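You operate a simulated robot arm through the tools that you are given. There is no shell and no other tool.

You run a simulated robot arm. Do the job below in one go: nothing can be reset, and whatever is moved stays where it is left.

JOB
Set the ticket's air pressure, clamp the short profile on the bed and push the ticket's steel bar in flush.
Fine: the ticket lies on the long tray and stays there; set the pressure dial before the push; use the red slide and draw it back; leave the clamp shut.

The check looks at the end state, three seconds after you hand in, the way a careful person would. Anything else that was tipped, shoved, dropped, spilled or broken makes it a failure.

ROBOT AND FRAMES
A 6-joint arm with a fingered hand, fixed in place. Base frame: the origin is at the foot of the arm, x ahead of it, y to its left, z up; the work surface is at about z = 0.844. Units: m, degrees, N and s.
With the tool pointing down near the work surface it reaches from about 0.46 to 0.94 m from the base axis. Its first joint turns from -166.0 to 166.0 degrees. Payload 5 kg.
The TCP is the grasp point between the finger pads, 0.043 m short of the fingertips. In the tool frame z runs along the fingers and y along their closing line. The gripper opens to 0.144 m. The gripper's body begins 0.05 m behind the TCP. The gripper is a hand of 5 fingers: y runs from the thumb to the fingers, the wrist lies at [-0.021, -0.133, -0.233] in the tool frame.
Orientation is that of the tool frame in the base frame, as a unit quaternion [x, y, z, w]. With the fingers straight down and the wrist toward the robot, the tool's x, y and z point along [0, 1, 0], [1, 0, 0] and [0, 0, -1] of the base frame.

CONTROLS
- The arm moves only by the tool send_rows. Its arguments are lists of equal length, an entry for each row: "delta_pos": the shift along the base's x, y, z in units of 100 mm (1.0 is 100 mm), a list of three; "delta_rot": the turn, a rotation vector about the base's x, y, z in units of 180 degrees (1.0 is 180 degrees), a list of three. In form: {"delta_pos": [[dx, dy, dz], ...], "delta_rot": [[ax, ay, az], ...]}. A call has 1 to 20 rows; each row is the pose to reach, as a shift and turn from the pose commanded when the call began. A call with a number of a shift or a turn outside -1 to 1 is refused whole. A row lasts 0.2 s, in which the tool goes at most 0.05 m and 8.6 degrees; a call with a longer step from one row to the next is refused whole. Where a pose cannot be reached the arm comes as near as it can. A force on the tool above 40 N (or 10 N above the force at the start of the call, whichever is more), or a blocked arm, ends the call early, and 0.2 s more pass. In this call time passes only in rows, and 0.2 s behind the last. It gives the time, the measured TCP pose, the force on the tool (base axes), the opening and the grip force at its end, in the units of the frame above (readings bear some noise), with the torque about the TCP (base axes, N m) and any sound that the robot's microphone picked up, and new pictures: "pictures" is both (left out), scene, wrist or none.
- Cameras (640 x 400 px; columns grow to the right, rows downward): "scene" is fixed at [0.4109, 0.6306, 1.4212]; the picture's right is [-0.95, -0.32, 0.00], its down [-0.16, 0.47, -0.87] and it looks along [0.28, -0.82, -0.50] (base axes); focal length 354 px, centre (320, 200). "wrist" rides on the gripper at [0.086, -0.108, -0.168] in the tool frame; the picture's right is [-0.80, 0.28, -0.53], its down [-0.54, -0.73, 0.42] and it looks along [-0.27, 0.63, 0.73] (tool axes); focal length 275 px, centre (320, 200).
- slide_trunk(by): slides the trunk up (or, below 0, down) by that many m; the arm rides with it, the base frame stays. It gives what a move gives, with no picture.
- move_fingers(index, middle, ring, little, thumb_bend, thumb_turn): sets how far each is bent, from 0 (flat) to 1 (curled in); at 0.3 the hand is open as for a grip, at 0.7 the pads meet at the TCP. One left out holds its place. A second passes; each finger stops where it meets its share of the squeeze, and holds until it gets a number again. It is the only way to open and close the hand. It gives what a move gives, with no picture; readings hold the bend of each and the force on index, middle, ring, little, thumb and palm. thumb_turn goes from beside the hand (0) to across from the fingers (1), as for a grip.
- probe_pixels(camera, pixels): for up to 12 pixels [column, row] of the newest picture of that camera ("zoom" is the newest enlarged one), the place [x, y, z] in the base frame of the surface seen there, good to about 0.003 m, but the place of the scene camera against the robot may be out by one fixed shift of up to 0.025 m in any direction. It takes no simulated time.
- enlarge(camera, box): a new picture of the part [left, top, right, bottom] of that camera's present view, enlarged. It takes no simulated time.
- close_job(): hands the job in; it is judged then, once.

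Unless the task says otherwise, let go and move clear before handing in.

The tools are called after ">>>" as name(argument=value, ...) on one line, values as JSON. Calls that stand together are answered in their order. send_rows: Moves the arm, as the interface text tells. Its arguments: {"type":"object","properties":{"delta_pos":{"type":"array","items":{"type":"array","items":{"type":"number"}}},"delta_rot":{"type":"array","items":{"type":"array","items":{"type":"number"}}},"pictures":{"type":"string","enum":["both","scene","wrist","none"]}},"required":["delta_pos","delta_rot"]} The other tools are called the same way: slide_trunk (by) slides the trunk up or down; move_fingers (index, middle, ring, little, thumb_bend, thumb_turn) moves the fingers one by one; probe_pixels (camera, pixels) gives the place of the surface under pixels of a picture; enlarge (camera, box) takes an enlarged picture of a part of a camera's view; close_job () hands the job in.

At the start:

```text
time: 0.0
position: [0.6125, -0.0421, 1.2349]
orientation: [0.707, 0.707, 0.0, -0.001]
ft_force: [0.7, -0.5, -0.2]
moment: [-0.04, -0.01, 0.0]
opening: 0.1437
finger_force: 0.0
shape: jaw
bend: [0.3, 0.3, 0.3, 0.3, 0.3, 0.98]
finger forces: [0.0, 0.1, 0.1, 0.0, 0.1, 0.0]
trunk travel left (down, up): [-0.4, 0.19]
```

scene: 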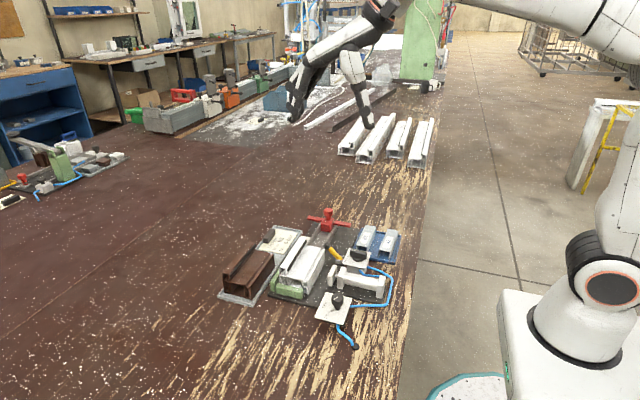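
wrist: 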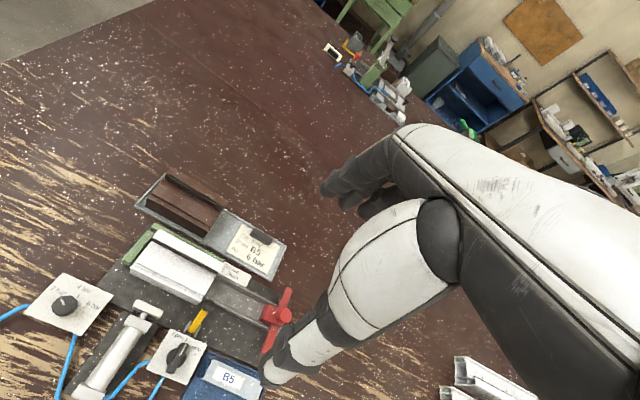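

The scene picture shows the fixture around (330,265) with a red slide at (327,220), and the wrist view shows a ticket at (255,247) reading something like "B5 / 4 bar". I'll enlarge these areas to read them.

>>> enlarge(camera="wrist", box=[200, 200, 300, 290])

>>> enlarge(camera="wrist", box=[0, 160, 320, 400])

>>> enlarge(camera="scene", box=[200, 190, 420, 350])

```text
4.44 times, centred on (250, 245) of wrist
```

zoom: 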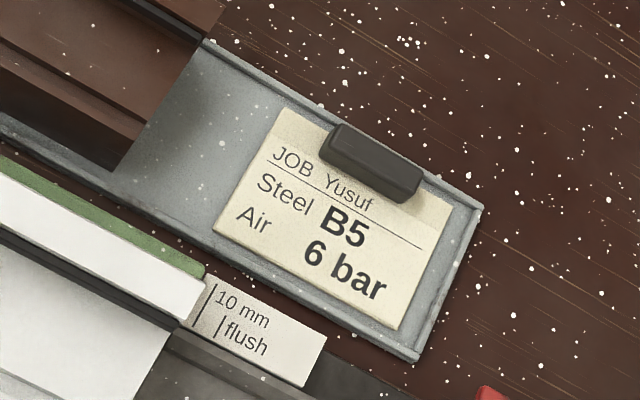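

```text
1.67 times, centred on (160, 280) of wrist
```

zoom: 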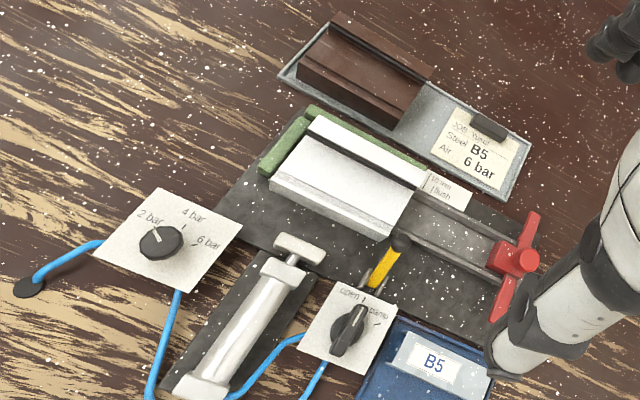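

```text
2.50 times, centred on (310, 270) of scene
```

zoom: 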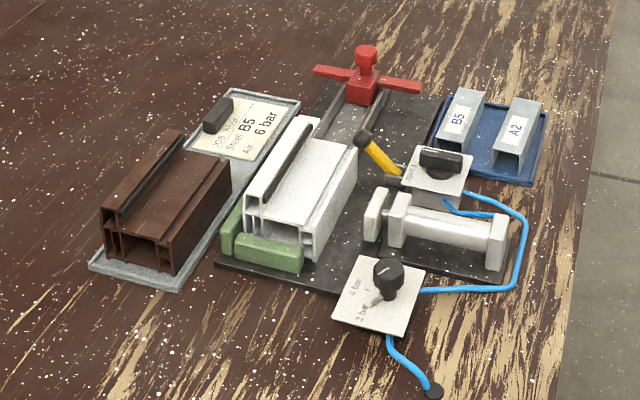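

The ticket reads Steel B5, Air 6 bar; the dial (wrist zoom ~(160,243)) points at 2 bar and the clamp valve at (350,325) shows open/clamp. I'll probe the key places from the wrist picture.

>>> probe_pixels(camera="wrist", pixels=[[66, 305], [178, 356], [200, 320], [277, 315], [285, 295], [268, 348], [228, 380], [150, 310], [240, 300], [205, 255], [190, 300], [180, 265]])

>>> probe_pixels(camera="scene", pixels=[[327, 213], [327, 224], [366, 232], [390, 239], [337, 295], [357, 254], [325, 245], [300, 290], [300, 255], [333, 252], [313, 217], [349, 225]])

>>> enlarge(camera="scene", box=[300, 200, 410, 275])

>>> enlarge(camera="scene", box=[270, 230, 380, 330])

```text
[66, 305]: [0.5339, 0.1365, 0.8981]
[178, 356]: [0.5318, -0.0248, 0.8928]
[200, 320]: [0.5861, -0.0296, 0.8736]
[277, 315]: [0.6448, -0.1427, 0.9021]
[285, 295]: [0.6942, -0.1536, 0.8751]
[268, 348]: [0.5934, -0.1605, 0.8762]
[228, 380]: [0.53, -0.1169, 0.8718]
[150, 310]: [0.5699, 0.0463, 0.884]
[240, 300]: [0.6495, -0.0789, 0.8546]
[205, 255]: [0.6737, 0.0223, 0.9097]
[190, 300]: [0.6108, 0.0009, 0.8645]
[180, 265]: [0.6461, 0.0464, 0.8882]
```

```text
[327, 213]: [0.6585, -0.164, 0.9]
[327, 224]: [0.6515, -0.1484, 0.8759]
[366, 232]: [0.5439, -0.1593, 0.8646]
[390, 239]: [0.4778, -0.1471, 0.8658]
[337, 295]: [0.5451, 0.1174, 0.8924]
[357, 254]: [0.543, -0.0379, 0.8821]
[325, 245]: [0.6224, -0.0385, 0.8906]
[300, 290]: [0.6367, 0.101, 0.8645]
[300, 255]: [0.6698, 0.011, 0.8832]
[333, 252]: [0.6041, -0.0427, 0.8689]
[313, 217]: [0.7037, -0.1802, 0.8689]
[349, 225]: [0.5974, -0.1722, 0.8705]
```

```text
5.33 times, centred on (355, 238) of scene
```

zoom: 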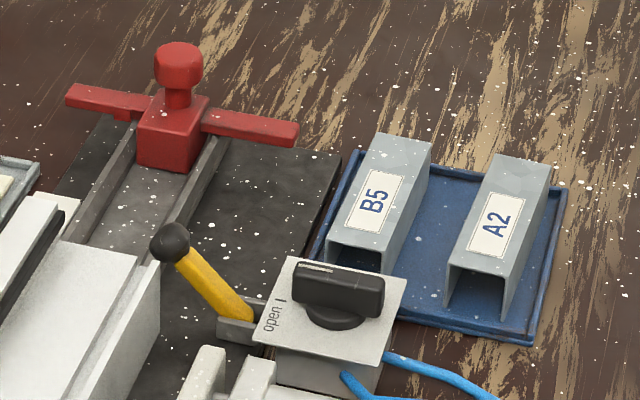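

```text
4.00 times, centred on (325, 280) of scene
```

zoom: 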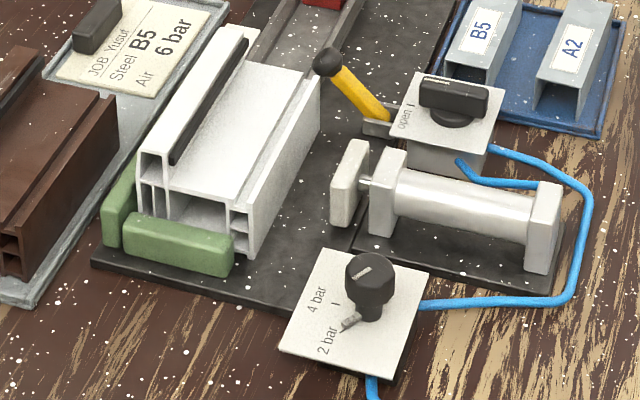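

The probes give the dial at (0.534,0.137,0.898), the valve at (0.532,-0.025,0.893), the red knob at (0.645,-0.143,0.902) and B5 near (0.543,-0.147,0.865). I'll bring the hand back and down for a close, centred wrist view of the fixture.

>>> send_rows(delta_pos=[[-0.25, 0.1, -0.25], [-0.5, 0.2, -0.5], [-0.75, 0.3, -0.75], [-1.0, 0.4, -1.0]], delta_rot=[[0, 0, 0], [0, 0, 0], [0, 0, 0], [0, 0, 0]])

```text
time: 1.0
position: [0.5125, -0.0008, 1.1348]
orientation: [0.707, 0.707, 0.0, 0.0]
ft_force: [-0.3, 0.3, 1.0]
moment: [-0.01, 0.04, -0.03]
opening: 0.1438
finger_force: 0.0
shape: jaw
bend: [0.3, 0.3, 0.3, 0.3, 0.3, 0.98]
finger forces: [0.0, 0.0, 0.1, 0.0, 0.1, 0.0]
trunk travel left (down, up): [-0.4, 0.19]
```

scene: 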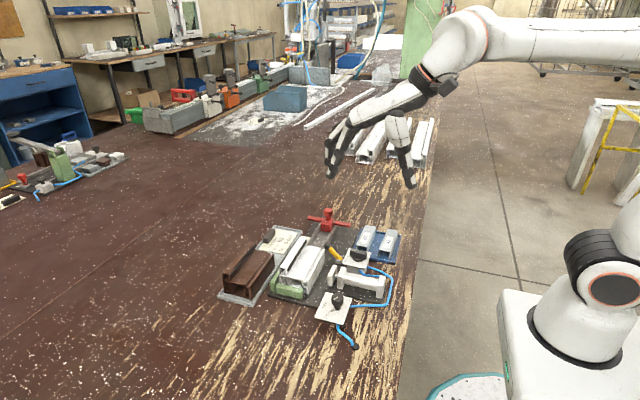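
wrist: 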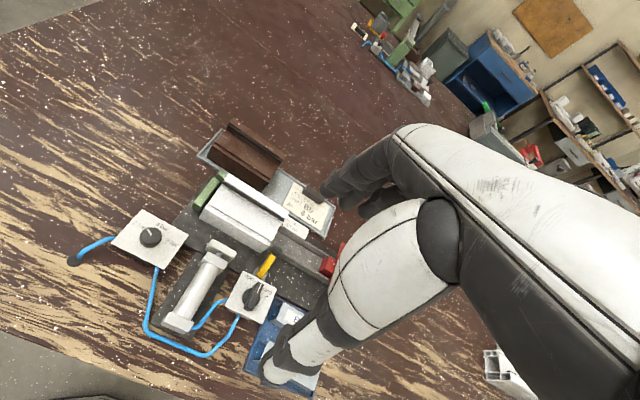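

The wrist view now shows the whole fixture around (110–330, 130–390). I'll enlarge several parts for detail.

>>> enlarge(camera="wrist", box=[100, 200, 190, 270])

>>> enlarge(camera="wrist", box=[210, 240, 300, 320])

>>> enlarge(camera="wrist", box=[180, 110, 350, 290])

>>> probe_pixels(camera="wrist", pixels=[[148, 238], [148, 250], [254, 291], [270, 260], [165, 225], [125, 233], [212, 137], [278, 178], [235, 120], [280, 220], [272, 247], [207, 203]])

```text
5.71 times, centred on (145, 235) of wrist
```

zoom: 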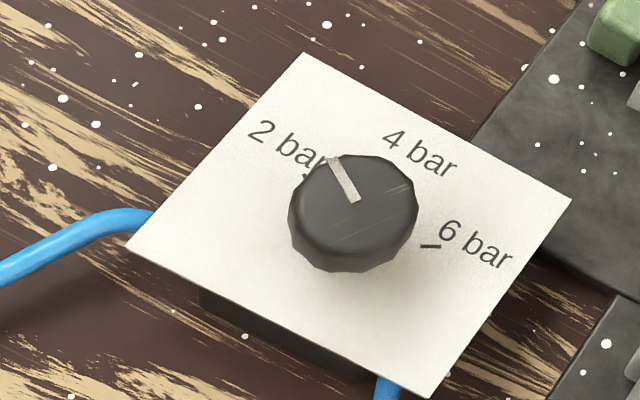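

```text
5.00 times, centred on (255, 280) of wrist
```

zoom: 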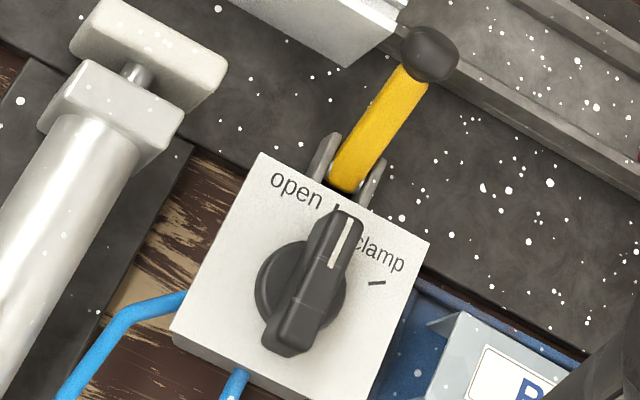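

```text
2.22 times, centred on (265, 200) of wrist
```

zoom: 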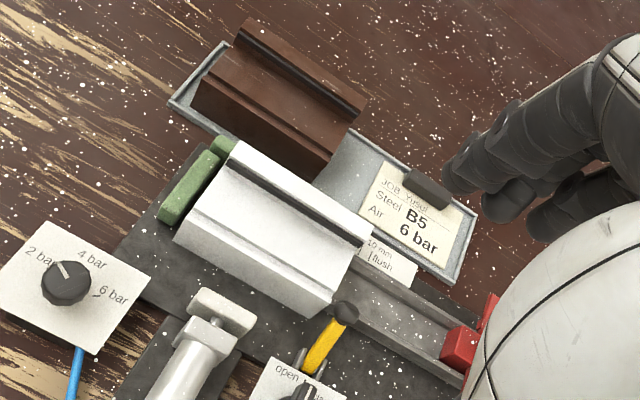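

```text
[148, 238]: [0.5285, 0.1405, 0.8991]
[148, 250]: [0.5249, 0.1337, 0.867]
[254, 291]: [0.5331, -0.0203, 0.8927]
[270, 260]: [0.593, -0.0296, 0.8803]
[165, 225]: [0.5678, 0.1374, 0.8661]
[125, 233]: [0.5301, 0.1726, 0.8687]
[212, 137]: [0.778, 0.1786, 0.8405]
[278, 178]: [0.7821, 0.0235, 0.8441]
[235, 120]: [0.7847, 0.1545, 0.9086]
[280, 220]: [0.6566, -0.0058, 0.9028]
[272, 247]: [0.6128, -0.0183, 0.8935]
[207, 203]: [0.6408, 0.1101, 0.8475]
```

The pointer at zoom (335,165) is on 2 bar and the 6 bar tick is clockwise from it; the clamp tick is clockwise of open. I'll probe ticks, the plate, the profile ends and the marks to get the geometry.

>>> probe_pixels(camera="wrist", pixels=[[164.3, 243], [141.5, 210.5], [187, 235], [164, 268], [112, 243], [147, 228], [161, 236], [140, 237], [285, 158], [227, 176], [287, 218], [148, 247]])

>>> probe_pixels(camera="wrist", pixels=[[258.6, 281.6], [266.2, 296.6], [253, 297], [261, 285], [249, 308], [247, 298], [232, 297], [241, 273], [275, 288], [270, 318], [243, 232], [197, 203]])

>>> enlarge(camera="wrist", box=[260, 190, 340, 250])

>>> enlarge(camera="wrist", box=[180, 160, 300, 260])

```text
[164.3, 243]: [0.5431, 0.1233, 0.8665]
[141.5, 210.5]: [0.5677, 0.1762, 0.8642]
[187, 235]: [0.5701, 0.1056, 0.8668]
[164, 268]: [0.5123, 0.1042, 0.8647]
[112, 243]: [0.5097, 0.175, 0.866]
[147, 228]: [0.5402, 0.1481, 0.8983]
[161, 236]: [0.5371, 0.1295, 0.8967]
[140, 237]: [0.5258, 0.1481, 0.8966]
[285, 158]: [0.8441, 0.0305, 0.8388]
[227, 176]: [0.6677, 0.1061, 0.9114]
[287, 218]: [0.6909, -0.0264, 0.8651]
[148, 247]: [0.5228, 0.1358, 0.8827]
```

```text
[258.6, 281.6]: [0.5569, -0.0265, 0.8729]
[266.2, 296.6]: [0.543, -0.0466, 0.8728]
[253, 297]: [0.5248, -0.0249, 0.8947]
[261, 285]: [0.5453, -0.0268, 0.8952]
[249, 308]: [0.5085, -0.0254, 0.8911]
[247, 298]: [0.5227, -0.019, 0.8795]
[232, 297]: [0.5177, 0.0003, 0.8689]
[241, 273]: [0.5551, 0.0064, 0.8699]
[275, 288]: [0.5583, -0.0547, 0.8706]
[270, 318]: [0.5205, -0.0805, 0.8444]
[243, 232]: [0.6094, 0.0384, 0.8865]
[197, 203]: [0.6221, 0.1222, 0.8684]
```

```text
6.67 times, centred on (300, 220) of wrist
```

zoom: 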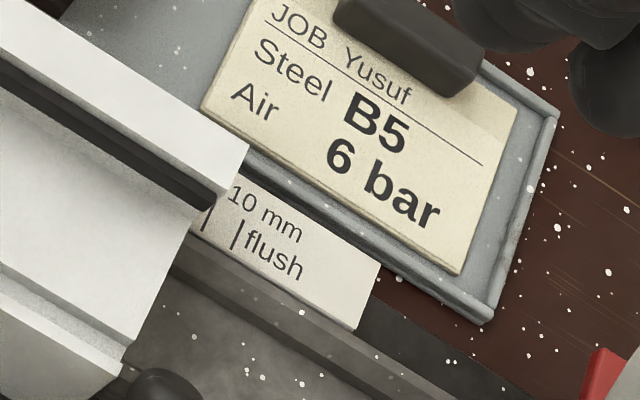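

```text
4.00 times, centred on (240, 210) of wrist
```

zoom: 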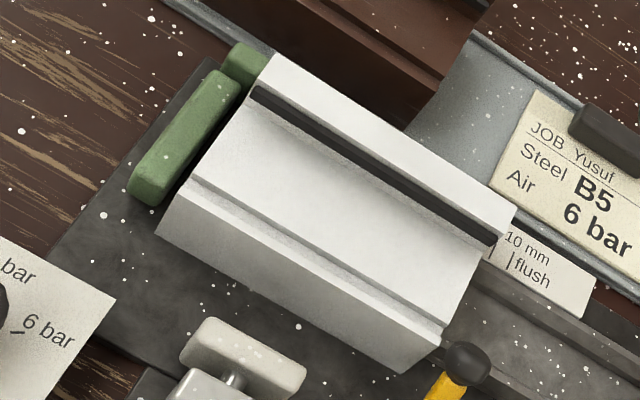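

I have the plate corners and ticks. Before touching anything I want the hand's geometry, so I'll enlarge and probe the fingers in the scene view around (325–415, 120–190).

>>> enlarge(camera="scene", box=[300, 80, 450, 200])

>>> enlarge(camera="wrist", box=[240, 120, 460, 400])

```text
3.33 times, centred on (375, 140) of scene
```

zoom: 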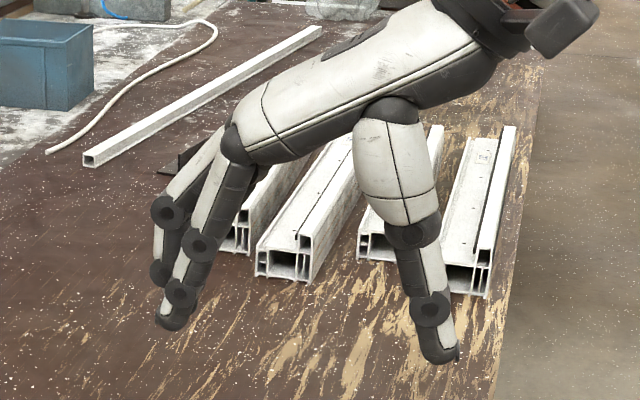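

```text
1.43 times, centred on (350, 260) of wrist
```

zoom: 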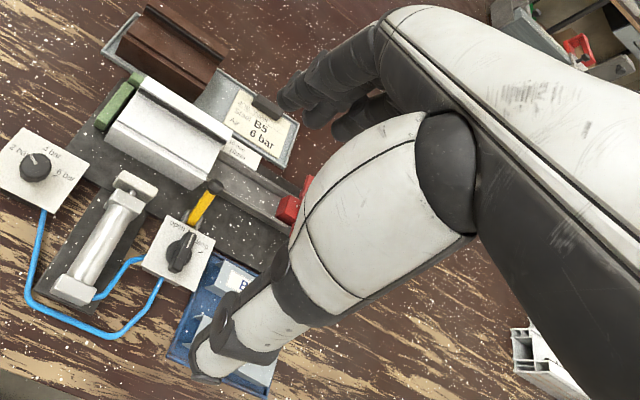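

>>> probe_pixels(camera="scene", pixels=[[327.5, 176], [325, 161], [331, 165], [334, 153], [336, 146], [345, 130], [374, 125], [407, 187], [403, 172], [398, 152], [384, 125], [350, 150]])

>>> probe_pixels(camera="wrist", pixels=[[322, 192], [345, 180], [345, 207], [372, 190], [270, 375], [292, 352], [335, 310], [355, 240], [390, 150], [300, 385]])

```text
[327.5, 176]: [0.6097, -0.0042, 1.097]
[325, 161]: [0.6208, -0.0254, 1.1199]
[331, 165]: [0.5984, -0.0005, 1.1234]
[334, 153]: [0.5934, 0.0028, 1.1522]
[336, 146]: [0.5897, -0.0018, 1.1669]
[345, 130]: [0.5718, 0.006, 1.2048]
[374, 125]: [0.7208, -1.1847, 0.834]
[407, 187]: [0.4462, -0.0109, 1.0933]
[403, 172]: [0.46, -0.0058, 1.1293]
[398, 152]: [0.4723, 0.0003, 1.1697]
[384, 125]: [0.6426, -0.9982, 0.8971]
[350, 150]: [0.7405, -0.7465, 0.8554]
```

```text
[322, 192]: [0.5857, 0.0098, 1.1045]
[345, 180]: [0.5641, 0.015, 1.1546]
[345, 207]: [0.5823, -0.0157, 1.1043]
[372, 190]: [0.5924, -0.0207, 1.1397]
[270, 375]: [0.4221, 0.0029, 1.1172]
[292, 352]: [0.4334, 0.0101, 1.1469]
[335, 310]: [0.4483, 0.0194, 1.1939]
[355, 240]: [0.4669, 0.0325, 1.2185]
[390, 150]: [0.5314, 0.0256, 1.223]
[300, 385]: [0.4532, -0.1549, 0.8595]
```

Index lies at about the TCP's y and the other fingers step off to base −y; the thumb is opposite the index. I'll curl middle, ring and little in free air so that I can pinch with thumb and index.

>>> move_fingers(middle=1.0, ring=1.0, little=1.0)

>>> enlarge(camera="scene", box=[300, 80, 450, 200])

>>> enlarge(camera="wrist", box=[240, 120, 460, 400])

```text
time: 2.0
position: [0.5128, -0.0006, 1.1364]
orientation: [0.707, 0.708, 0.0, 0.0]
ft_force: [-0.2, 0.9, 0.0]
moment: [0.0, 0.03, 0.03]
opening: 0.1494
finger_force: 0.2
shape: fingers
bend: [0.3, 1.0, 1.0, 1.0, 0.3, 0.98]
finger forces: [0.0, 0.1, 0.0, 0.1, 0.1, 0.0]
trunk travel left (down, up): [-0.4, 0.19]
```

```text
3.33 times, centred on (375, 140) of scene
```

zoom: 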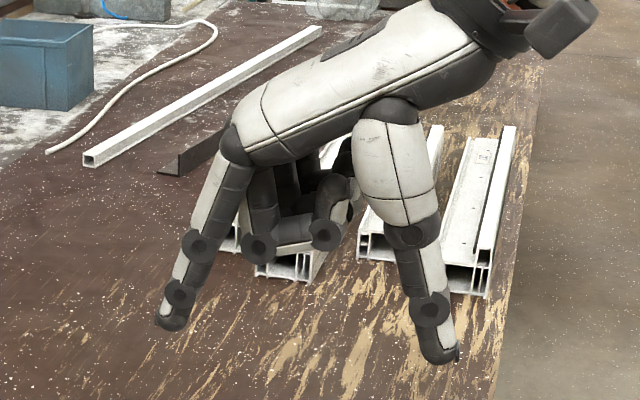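

```text
1.43 times, centred on (350, 260) of wrist
```

zoom: 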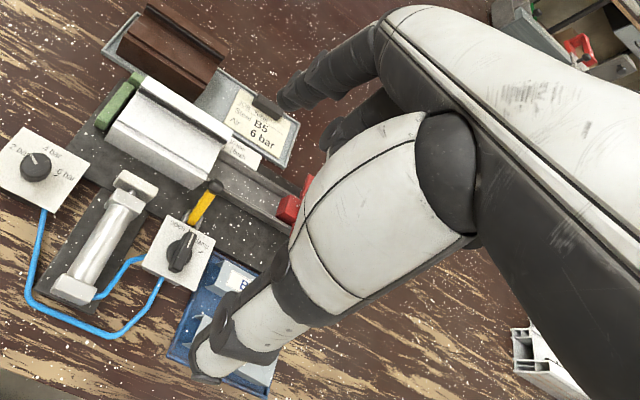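

Curled fingers sit at about TCP height, well above the index and thumb tips. I'll test a nearly closed pinch in the air to see where the tips go.

>>> move_fingers(index=0.6, thumb_bend=0.6)

>>> enlarge(camera="scene", box=[300, 80, 450, 200])

>>> enlarge(camera="wrist", box=[240, 120, 460, 400])

```text
time: 3.0
position: [0.5107, -0.0015, 1.136]
orientation: [0.707, 0.708, 0.0, 0.0]
ft_force: [0.1, 0.0, 0.3]
moment: [0.01, -0.01, 0.01]
opening: 0.0431
finger_force: 0.1
shape: fingers
bend: [0.6, 1.0, 1.0, 1.0, 0.6, 0.98]
finger forces: [0.1, 0.0, 0.1, 0.1, 0.1, 0.0]
trunk travel left (down, up): [-0.4, 0.19]
```

```text
3.33 times, centred on (375, 140) of scene
```

zoom: 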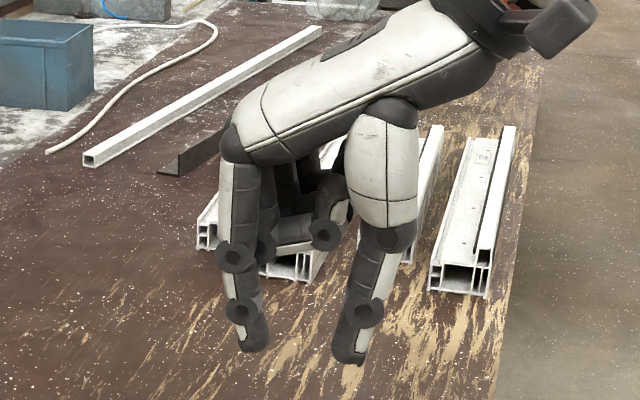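

```text
1.43 times, centred on (350, 260) of wrist
```

zoom: 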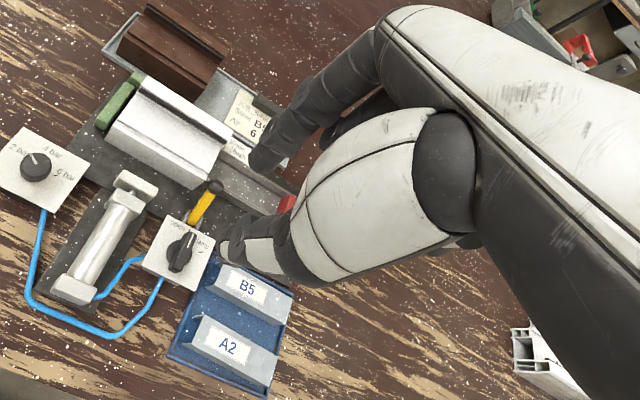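

At bend 0.6 the opening is 0.043 m with tips roughly parallel. I'll probe the tips to confirm how they centre on the TCP.

>>> probe_pixels(camera="scene", pixels=[[354, 184], [351, 172], [347, 155], [380, 186], [386, 172], [390, 152]])

>>> send_rows(delta_pos=[[0, 0, 0]], delta_rot=[[0, 0, 0]], pictures="wrist")

>>> probe_pixels(camera="wrist", pixels=[[304, 234], [309, 226], [325, 205], [280, 292], [284, 287], [300, 298]])

```text
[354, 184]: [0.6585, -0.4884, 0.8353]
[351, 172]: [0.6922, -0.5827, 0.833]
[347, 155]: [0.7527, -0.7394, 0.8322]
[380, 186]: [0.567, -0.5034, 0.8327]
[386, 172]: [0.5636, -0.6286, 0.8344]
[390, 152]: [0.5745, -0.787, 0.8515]
```

```text
time: 3.4
position: [0.5121, 0.0004, 1.1358]
orientation: [0.707, 0.707, 0.001, 0.0]
ft_force: [0.4, -1.0, 0.8]
moment: [0.04, -0.03, 0.01]
opening: 0.0432
finger_force: 0.0
shape: fingers
bend: [0.6, 1.0, 1.0, 1.0, 0.6, 0.98]
finger forces: [0.0, 0.0, 0.0, 0.0, 0.1, 0.0]
trunk travel left (down, up): [-0.4, 0.19]
```

wrist: 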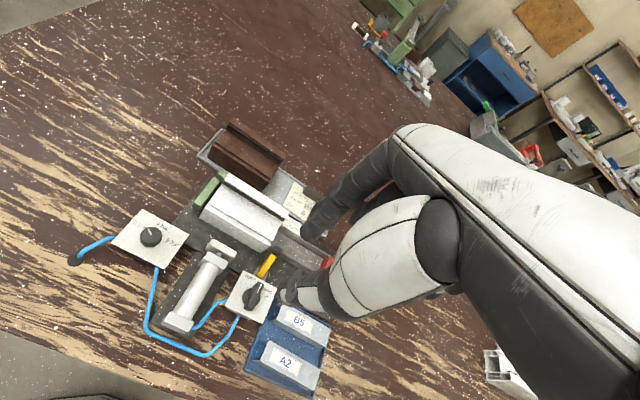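

```text
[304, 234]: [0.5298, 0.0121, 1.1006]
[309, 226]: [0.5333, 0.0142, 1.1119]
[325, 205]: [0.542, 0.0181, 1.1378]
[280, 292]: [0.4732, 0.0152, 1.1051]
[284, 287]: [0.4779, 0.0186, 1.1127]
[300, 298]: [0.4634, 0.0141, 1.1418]
```

The pinch is centred on the TCP within a few mm. I'll move above the dial at about (0.535,0.14), yawing +57° so I can later turn clockwise with room, keeping height for now.

>>> send_rows(delta_pos=[[0.03, 0.12, 0], [0.06, 0.25, 0], [0.09, 0.38, -0.1], [0.12, 0.51, -0.2], [0.15, 0.65, -0.4], [0.18, 0.8, -0.6], [0.21, 0.95, -0.8], [0.23, 1.0, -0.9]], delta_rot=[[0, 0, 0.04], [0, 0, 0.08], [0, 0, 0.12], [0, 0, 0.16], [0, 0, 0.2], [0, 0, 0.24], [0, 0, 0.28], [0, 0, 0.32]])

```text
time: 5.2
position: [0.5373, 0.0982, 1.0447]
orientation: [0.278, 0.96, 0.0, 0.0]
ft_force: [0.4, 0.4, -0.4]
moment: [0.0, -0.01, 0.05]
opening: 0.0429
finger_force: 0.0
shape: fingers
bend: [0.6, 1.0, 1.0, 1.0, 0.6, 0.98]
finger forces: [0.0, 0.0, 0.1, 0.1, 0.0, 0.0]
trunk travel left (down, up): [-0.4, 0.19]
```

scene: 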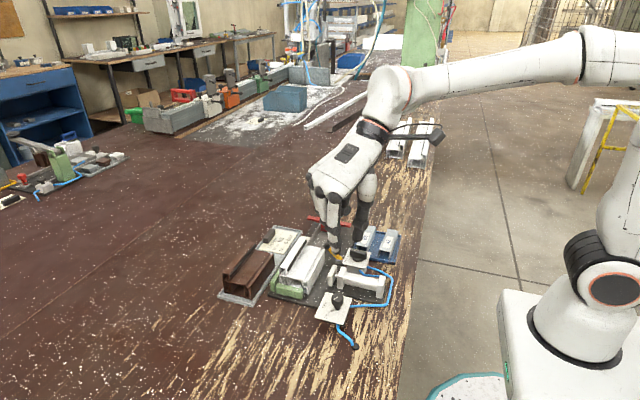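
wrist: 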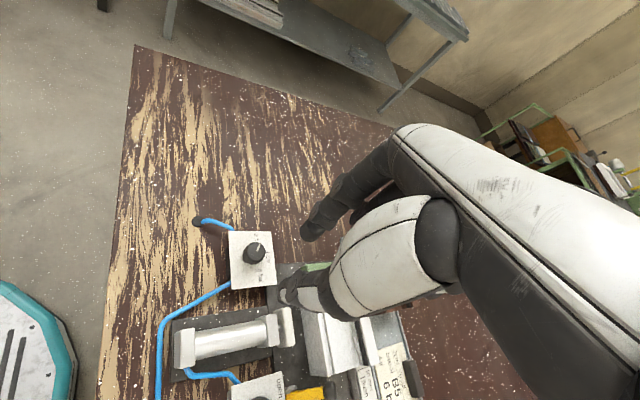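

The dial is now at wrist (253,255), seen from a nearer angle. I'll enlarge and probe its top to pin the knob's centre.

>>> enlarge(camera="wrist", box=[220, 220, 290, 290])

>>> probe_pixels(camera="wrist", pixels=[[254, 252], [246, 252], [263, 252], [254, 244], [254, 259], [253, 263], [231, 233], [270, 232], [275, 285], [233, 288], [262, 266]])

```text
5.71 times, centred on (255, 255) of wrist
```

zoom: 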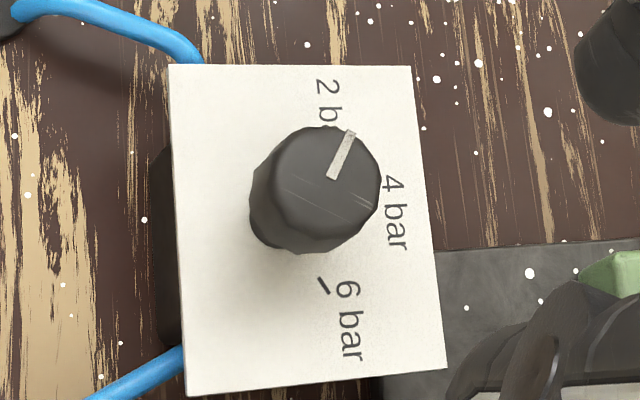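

```text
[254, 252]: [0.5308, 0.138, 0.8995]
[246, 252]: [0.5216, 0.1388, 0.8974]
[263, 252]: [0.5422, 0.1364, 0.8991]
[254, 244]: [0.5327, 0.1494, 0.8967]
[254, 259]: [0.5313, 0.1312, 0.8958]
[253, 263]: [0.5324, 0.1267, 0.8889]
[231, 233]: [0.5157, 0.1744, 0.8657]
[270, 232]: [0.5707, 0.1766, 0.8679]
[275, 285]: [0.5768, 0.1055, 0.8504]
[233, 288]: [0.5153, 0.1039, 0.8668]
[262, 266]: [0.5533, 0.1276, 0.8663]
```

Knob top centre is about (0.533,0.138,0.898), the pointer about +60° and the 6-bar tick about −55° from +x. I'll open the pinch, move over the knob and stop with tips just above its top.

>>> move_fingers(index=0.52, thumb_bend=0.52)

>>> send_rows(delta_pos=[[-0.01, 0.2, 0], [-0.025, 0.4, 0], [-0.025, 0.4, -0.3], [-0.025, 0.4, -0.6], [-0.025, 0.4, -0.9]], delta_rot=[[0, 0, 0], [0, 0, 0], [0, 0, 0], [0, 0, 0], [0, 0, 0]])

>>> enlarge(camera="scene", box=[280, 220, 400, 340])

>>> enlarge(camera="wrist", box=[240, 160, 400, 320])

```text
time: 6.2
position: [0.5368, 0.0973, 1.0456]
orientation: [0.279, 0.96, -0.001, 0.0]
ft_force: [-0.4, -0.2, -0.6]
moment: [0.02, 0.0, -0.03]
opening: 0.0709
finger_force: 0.1
shape: fingers
bend: [0.52, 1.0, 1.0, 1.0, 0.52, 0.98]
finger forces: [0.0, 0.0, 0.1, 0.0, 0.0, 0.0]
trunk travel left (down, up): [-0.4, 0.19]
```

```text
time: 7.4
position: [0.5325, 0.1372, 0.9546]
orientation: [0.279, 0.96, 0.001, 0.0]
ft_force: [-0.4, -0.5, 0.1]
moment: [0.02, 0.02, -0.02]
opening: 0.0709
finger_force: 0.0
shape: fingers
bend: [0.52, 1.0, 1.0, 1.0, 0.52, 0.98]
finger forces: [0.0, 0.0, 0.0, 0.0, 0.0, 0.1]
trunk travel left (down, up): [-0.4, 0.19]
```

scene: 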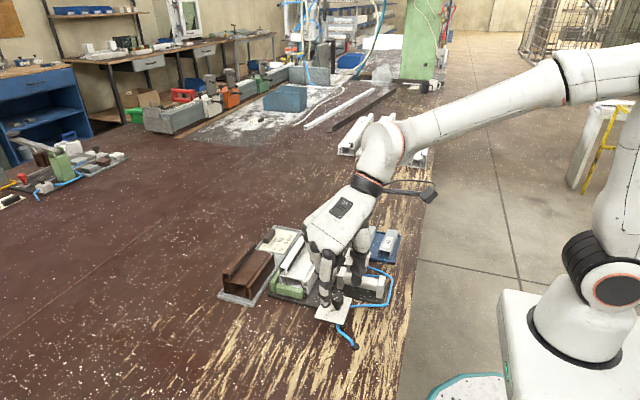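
wrist: 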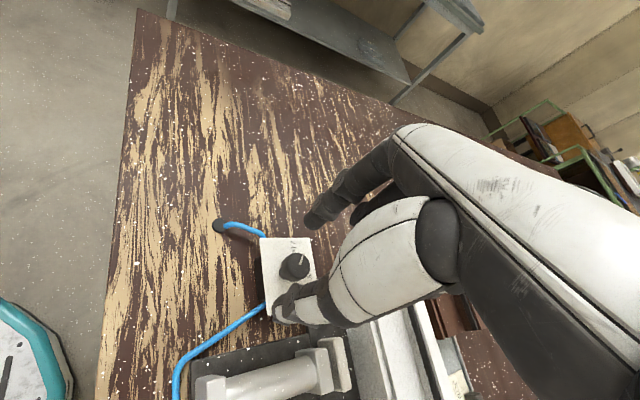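

```text
3.33 times, centred on (340, 280) of scene
```

zoom: 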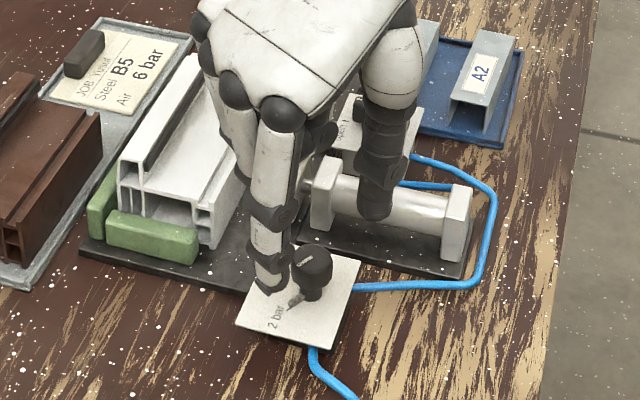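

```text
2.50 times, centred on (320, 240) of wrist
```

zoom: 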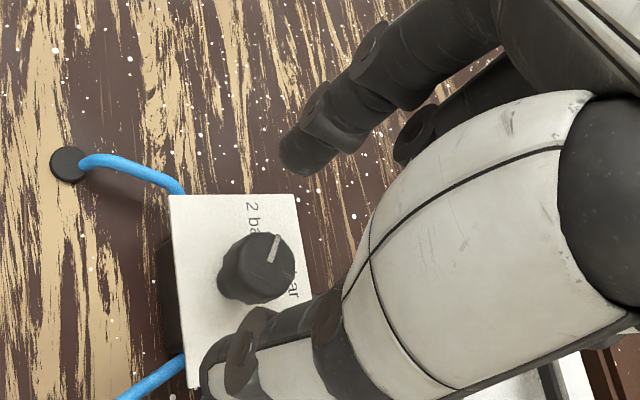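

The index and thumb tips straddle the knob (wrist zoom (300,150) and (225,370) around knob (255,265)). I'll descend 38 mm so the tips stop just above the plate.

>>> send_rows(delta_pos=[[0, 0, -0.1], [0, 0, -0.2], [0, 0, -0.3], [0, 0, -0.38]], delta_rot=[[0, 0, 0], [0, 0, 0], [0, 0, 0], [0, 0, 0]])

>>> enlarge(camera="scene", box=[280, 220, 400, 340])

>>> enlarge(camera="wrist", box=[240, 160, 400, 320])

```text
time: 8.4
position: [0.5321, 0.1381, 0.9165]
orientation: [0.279, 0.96, 0.0, -0.001]
ft_force: [0.3, 0.3, -0.3]
moment: [0.02, 0.0, 0.02]
opening: 0.0709
finger_force: 0.1
shape: fingers
bend: [0.52, 1.0, 1.0, 1.0, 0.52, 0.98]
finger forces: [0.1, 0.0, 0.0, 0.0, 0.0, 0.1]
trunk travel left (down, up): [-0.4, 0.19]
```

scene: 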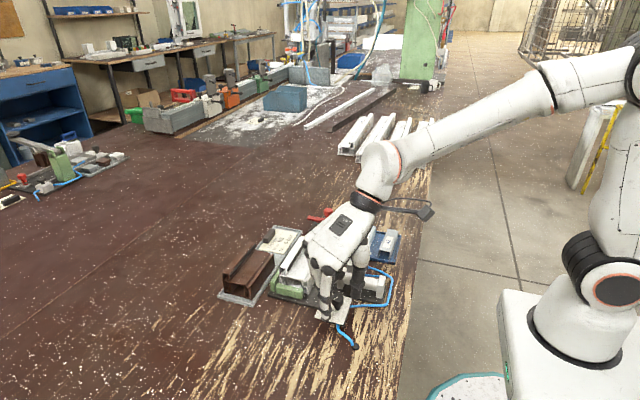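
wrist: 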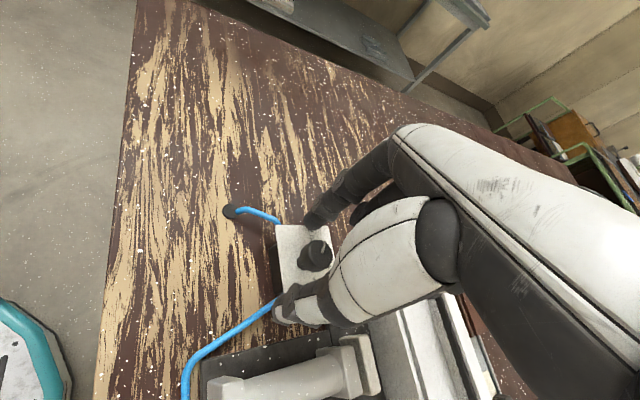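

```text
3.33 times, centred on (340, 280) of scene
```

zoom: 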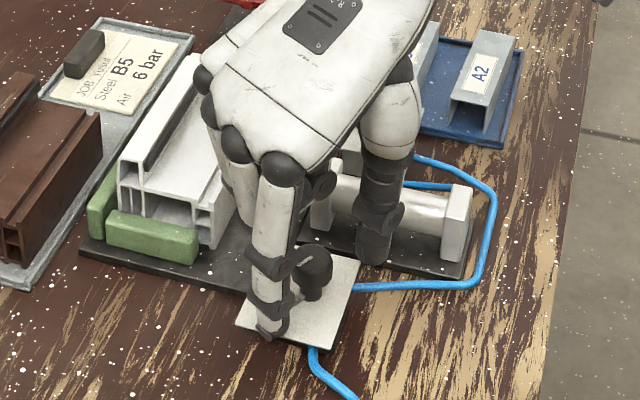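

```text
2.50 times, centred on (320, 240) of wrist
```

zoom: 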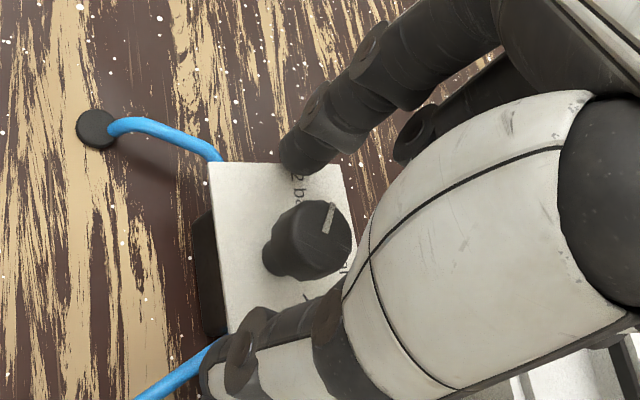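

No contact yet, and the projected TCP falls on the knob within about 3 mm. I'll close index and thumb on it.

>>> move_fingers(index=0.7, thumb_bend=0.7)

>>> enlarge(camera="wrist", box=[240, 160, 400, 320])

>>> enlarge(camera="scene", box=[280, 220, 400, 340])

```text
time: 9.4
position: [0.5328, 0.1383, 0.9157]
orientation: [0.279, 0.96, 0.0, 0.0]
ft_force: [1.4, 3.2, -2.5]
moment: [0.05, -0.02, -0.03]
opening: 0.0226
finger_force: 5.3
shape: fingers
bend: [0.64, 1.0, 1.0, 1.0, 0.67, 0.97]
finger forces: [6.6, 0.0, 0.1, 0.1, 3.0, 0.0]
trunk travel left (down, up): [-0.4, 0.19]
```

```text
2.50 times, centred on (320, 240) of wrist
```

zoom: 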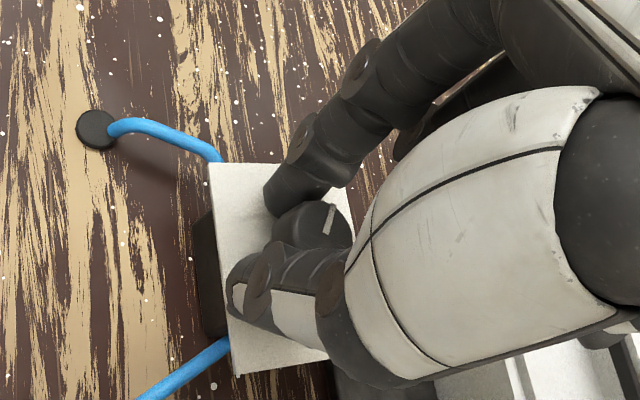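

```text
3.33 times, centred on (340, 280) of scene
```

zoom: 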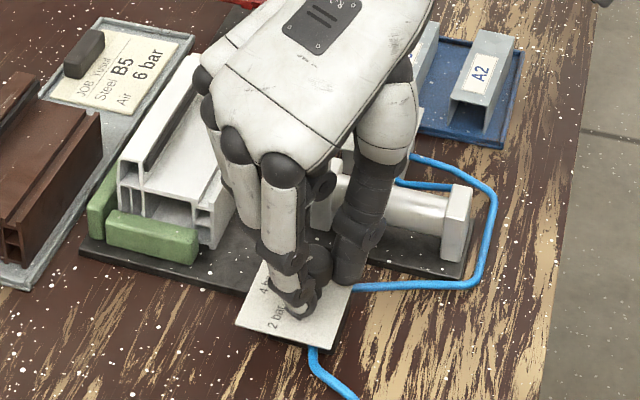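

Grip is on the knob (index 6.6 N, thumb 3.0 N, opening 0.023), centred about 2.6 mm toward the index. I'll trim that and turn clockwise 43° first to see that the knob follows.

>>> send_rows(delta_pos=[[0.014, 0.022, 0], [0.014, 0.022, 0], [0.014, 0.022, 0], [0.014, 0.022, 0], [0.014, 0.022, 0], [0.014, 0.022, 0]], delta_rot=[[0, 0, -0.04], [0, 0, -0.08], [0, 0, -0.12], [0, 0, -0.16], [0, 0, -0.2], [0, 0, -0.24]])

>>> enlarge(camera="wrist", box=[240, 160, 400, 320])

>>> enlarge(camera="scene", box=[280, 220, 400, 340])

```text
time: 10.8
position: [0.5326, 0.1397, 0.9154]
orientation: [0.613, 0.79, 0.001, 0.0]
ft_force: [0.0, 3.3, -2.2]
moment: [0.1, 0.05, 0.0]
opening: 0.0223
finger_force: 5.4
shape: fingers
bend: [0.65, 1.0, 1.0, 1.0, 0.67, 0.97]
finger forces: [6.5, 0.1, 0.1, 0.0, 4.5, 0.0]
trunk travel left (down, up): [-0.4, 0.19]
```

scene: 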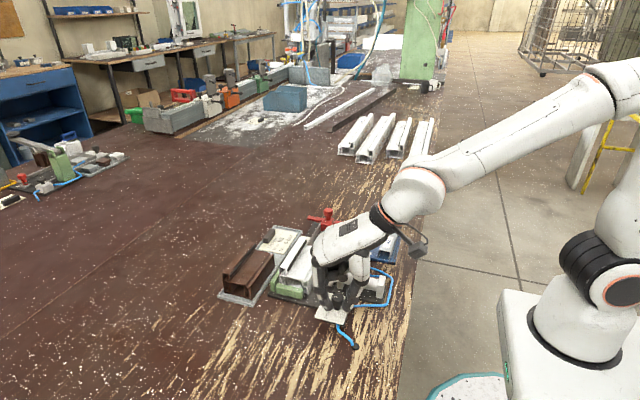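
wrist: 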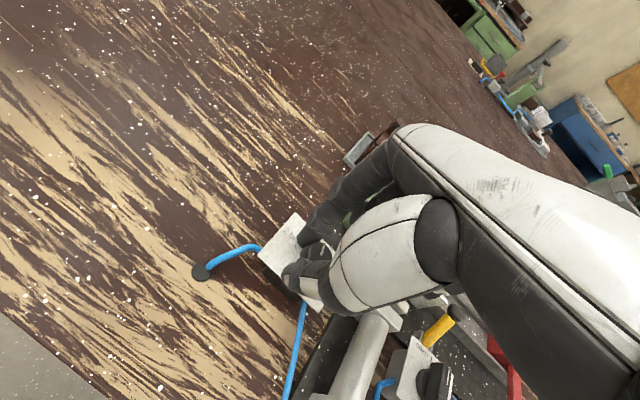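

```text
2.50 times, centred on (320, 240) of wrist
```

zoom: 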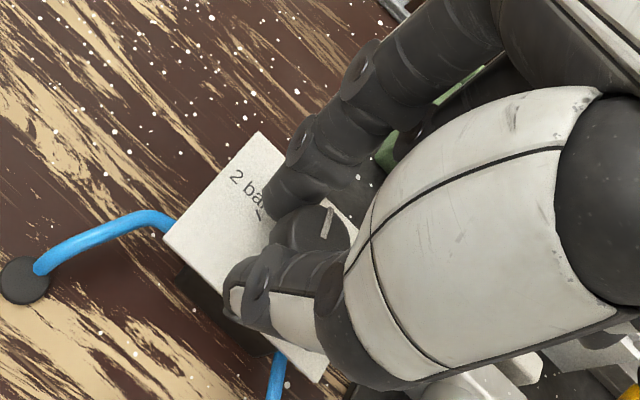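

```text
3.33 times, centred on (340, 280) of scene
```

zoom: 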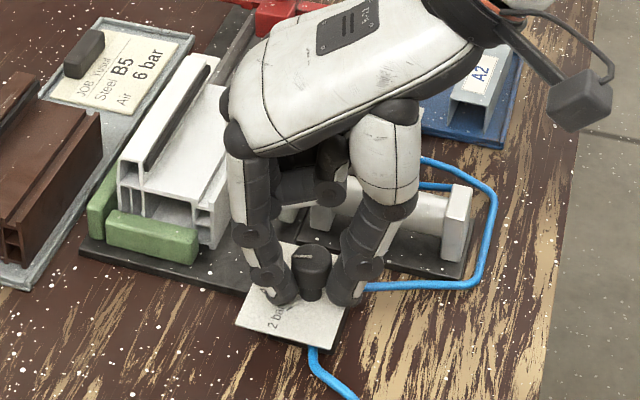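

The pointer keeps its place in the hand's view, so the knob turns with the grip (43° so far). I'll turn a further 58°.

>>> send_rows(delta_pos=[[0, 0, 0], [0, 0, 0], [0, 0, 0], [0, 0, 0], [0, 0, 0], [0, 0, 0], [0, 0, 0], [0, 0, 0]], delta_rot=[[0, 0, -0.04], [0, 0, -0.08], [0, 0, -0.12], [0, 0, -0.16], [0, 0, -0.2], [0, 0, -0.24], [0, 0, -0.28], [0, 0, -0.32]])

>>> enlarge(camera="wrist", box=[240, 160, 400, 320])

>>> enlarge(camera="scene", box=[280, 220, 400, 340])

```text
time: 12.6
position: [0.5341, 0.1409, 0.9164]
orientation: [0.918, 0.397, 0.0, 0.001]
ft_force: [3.1, 4.2, -6.1]
moment: [0.17, -0.12, 0.0]
opening: 0.0227
finger_force: 5.7
shape: fingers
bend: [0.65, 1.0, 1.0, 1.0, 0.67, 0.97]
finger forces: [6.9, 0.1, 0.0, 0.0, 5.2, 0.1]
trunk travel left (down, up): [-0.4, 0.19]
```

scene: 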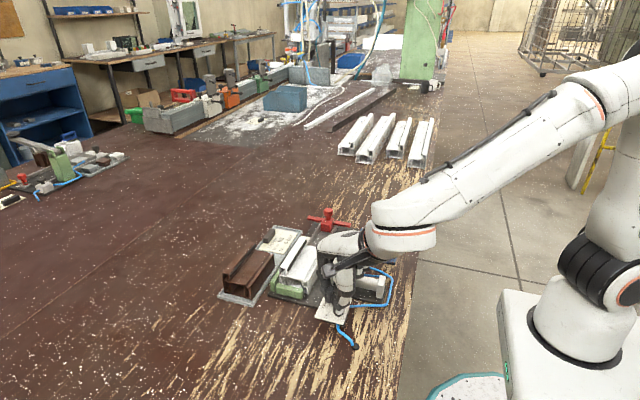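
wrist: 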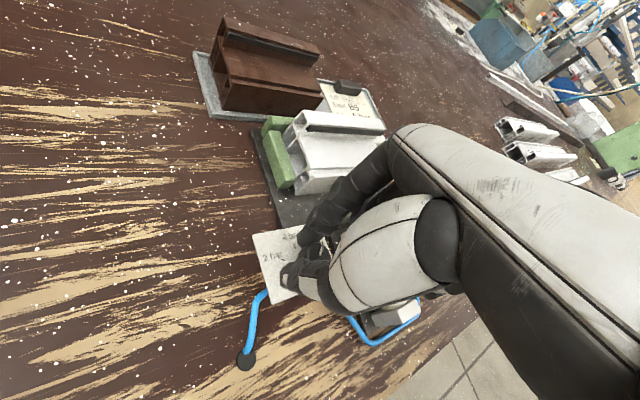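

```text
2.50 times, centred on (320, 240) of wrist
```

zoom: 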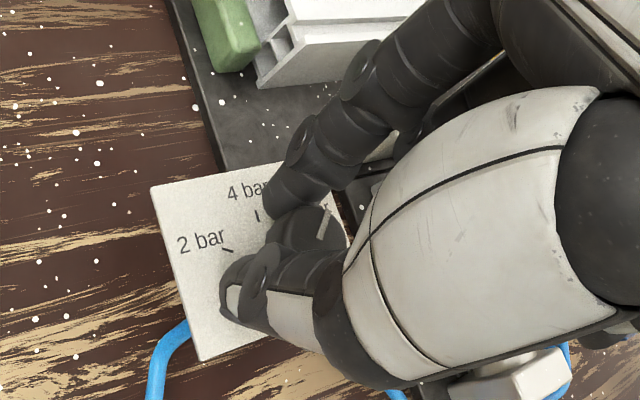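

```text
3.33 times, centred on (340, 280) of scene
```

zoom: 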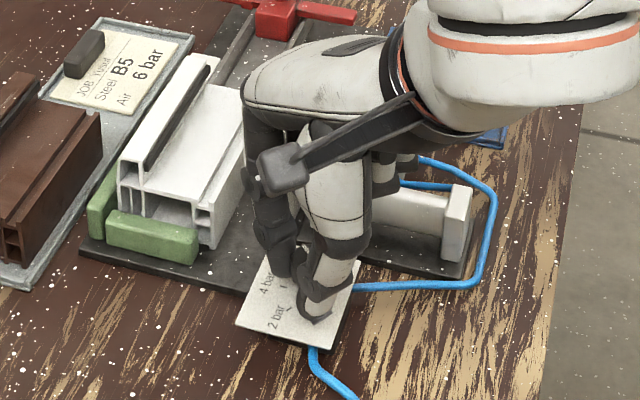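

The 2-bar and 4-bar ticks are now visible at wrist zoom (228,250) and (257,215). I'll probe them and the pointer to compute the angle left to 6 bar.

>>> probe_pixels(camera="wrist", pixels=[[283.2, 260], [284.5, 260.8], [280.5, 259], [294.8, 246], [294.4, 244], [295.2, 248.5], [321, 253], [323, 246], [321, 243], [268, 234], [278, 304]])

>>> enlarge(camera="wrist", box=[270, 215, 350, 275])

```text
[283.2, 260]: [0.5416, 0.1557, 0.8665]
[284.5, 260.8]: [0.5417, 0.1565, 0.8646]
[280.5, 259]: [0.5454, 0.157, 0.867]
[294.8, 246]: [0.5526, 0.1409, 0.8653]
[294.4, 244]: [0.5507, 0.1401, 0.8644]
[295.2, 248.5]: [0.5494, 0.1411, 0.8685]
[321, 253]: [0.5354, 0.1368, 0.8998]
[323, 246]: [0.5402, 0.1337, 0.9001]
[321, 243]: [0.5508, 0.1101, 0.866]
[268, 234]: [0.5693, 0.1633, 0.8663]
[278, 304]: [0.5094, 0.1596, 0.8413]
```

```text
6.67 times, centred on (310, 245) of wrist
```

zoom: 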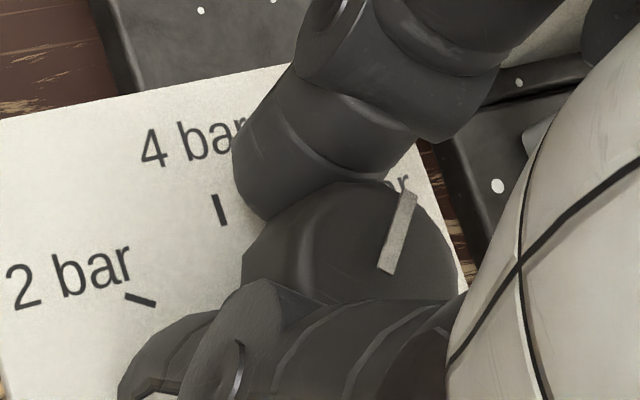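

Ticks sit at roughly ±55–60°, and the pointer is at about −40° now. I'll turn 12° more, then open and rise to look.

>>> send_rows(delta_pos=[[0, 0, 0], [0, 0, 0]], delta_rot=[[0, 0, -0.034], [0, 0, -0.068]], pictures="none")

>>> move_fingers(index=0.54, thumb_bend=0.54)

>>> send_rows(delta_pos=[[0, 0, 0.2], [0, 0, 0.4], [0, 0, 0.7]], delta_rot=[[0, 0, 0], [0, 0, 0], [0, 0, 0]])

>>> enlarge(camera="wrist", box=[240, 200, 320, 280])

>>> enlarge(camera="scene", box=[300, 270, 370, 330])

```text
time: 13.2
position: [0.5337, 0.1407, 0.9171]
orientation: [0.955, 0.296, 0.0, 0.0]
ft_force: [5.2, 3.9, -3.3]
moment: [0.1, -0.15, 0.0]
opening: 0.0225
finger_force: 6.3
shape: fingers
bend: [0.65, 1.0, 1.0, 1.0, 0.67, 0.97]
finger forces: [6.7, 0.0, 0.0, 0.1, 5.7, 0.0]
trunk travel left (down, up): [-0.4, 0.19]
```

```text
time: 14.2
position: [0.5336, 0.1408, 0.9163]
orientation: [0.955, 0.297, 0.001, 0.0]
ft_force: [-0.5, -0.5, 0.1]
moment: [0.0, 0.0, -0.01]
opening: 0.0635
finger_force: 0.1
shape: fingers
bend: [0.54, 1.0, 1.0, 1.0, 0.54, 0.97]
finger forces: [0.0, 0.0, 0.1, 0.1, 0.1, 0.0]
trunk travel left (down, up): [-0.4, 0.19]
```

```text
time: 15.0
position: [0.5347, 0.141, 0.9881]
orientation: [0.955, 0.296, 0.0, 0.0]
ft_force: [0.7, 0.3, -0.4]
moment: [0.01, 0.02, -0.01]
opening: 0.0636
finger_force: 0.0
shape: fingers
bend: [0.54, 1.0, 1.0, 1.0, 0.54, 0.97]
finger forces: [0.1, 0.0, 0.0, 0.0, 0.0, 0.0]
trunk travel left (down, up): [-0.4, 0.19]
```

scene: 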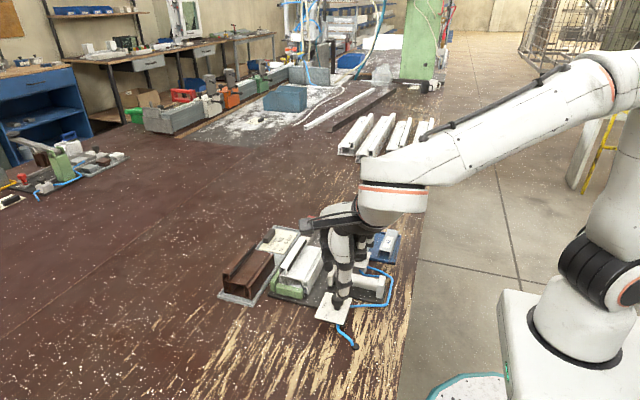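
wrist: 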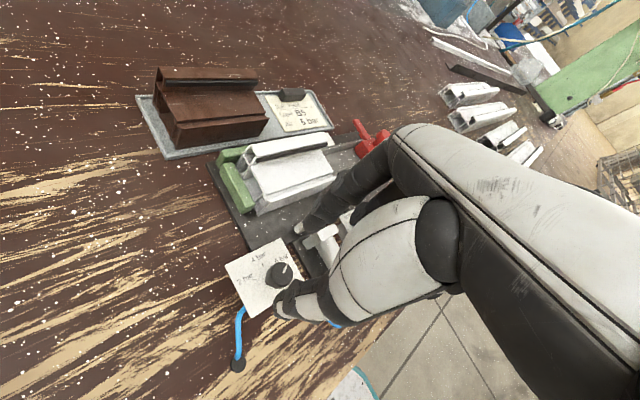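

```text
5.00 times, centred on (280, 240) of wrist
```

zoom: 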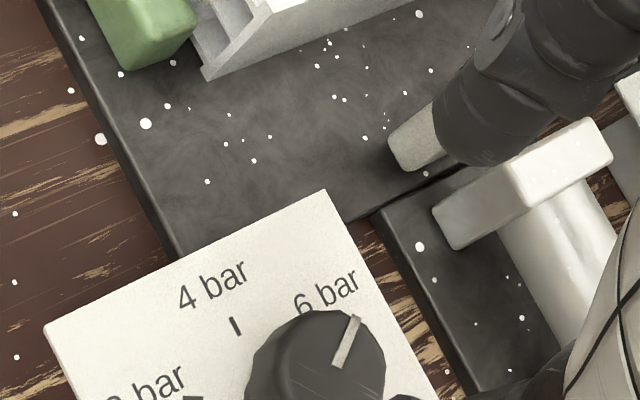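

```text
6.67 times, centred on (335, 300) of scene
```

zoom: 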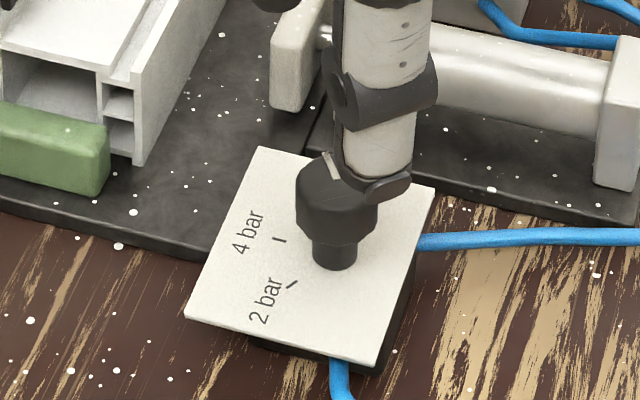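

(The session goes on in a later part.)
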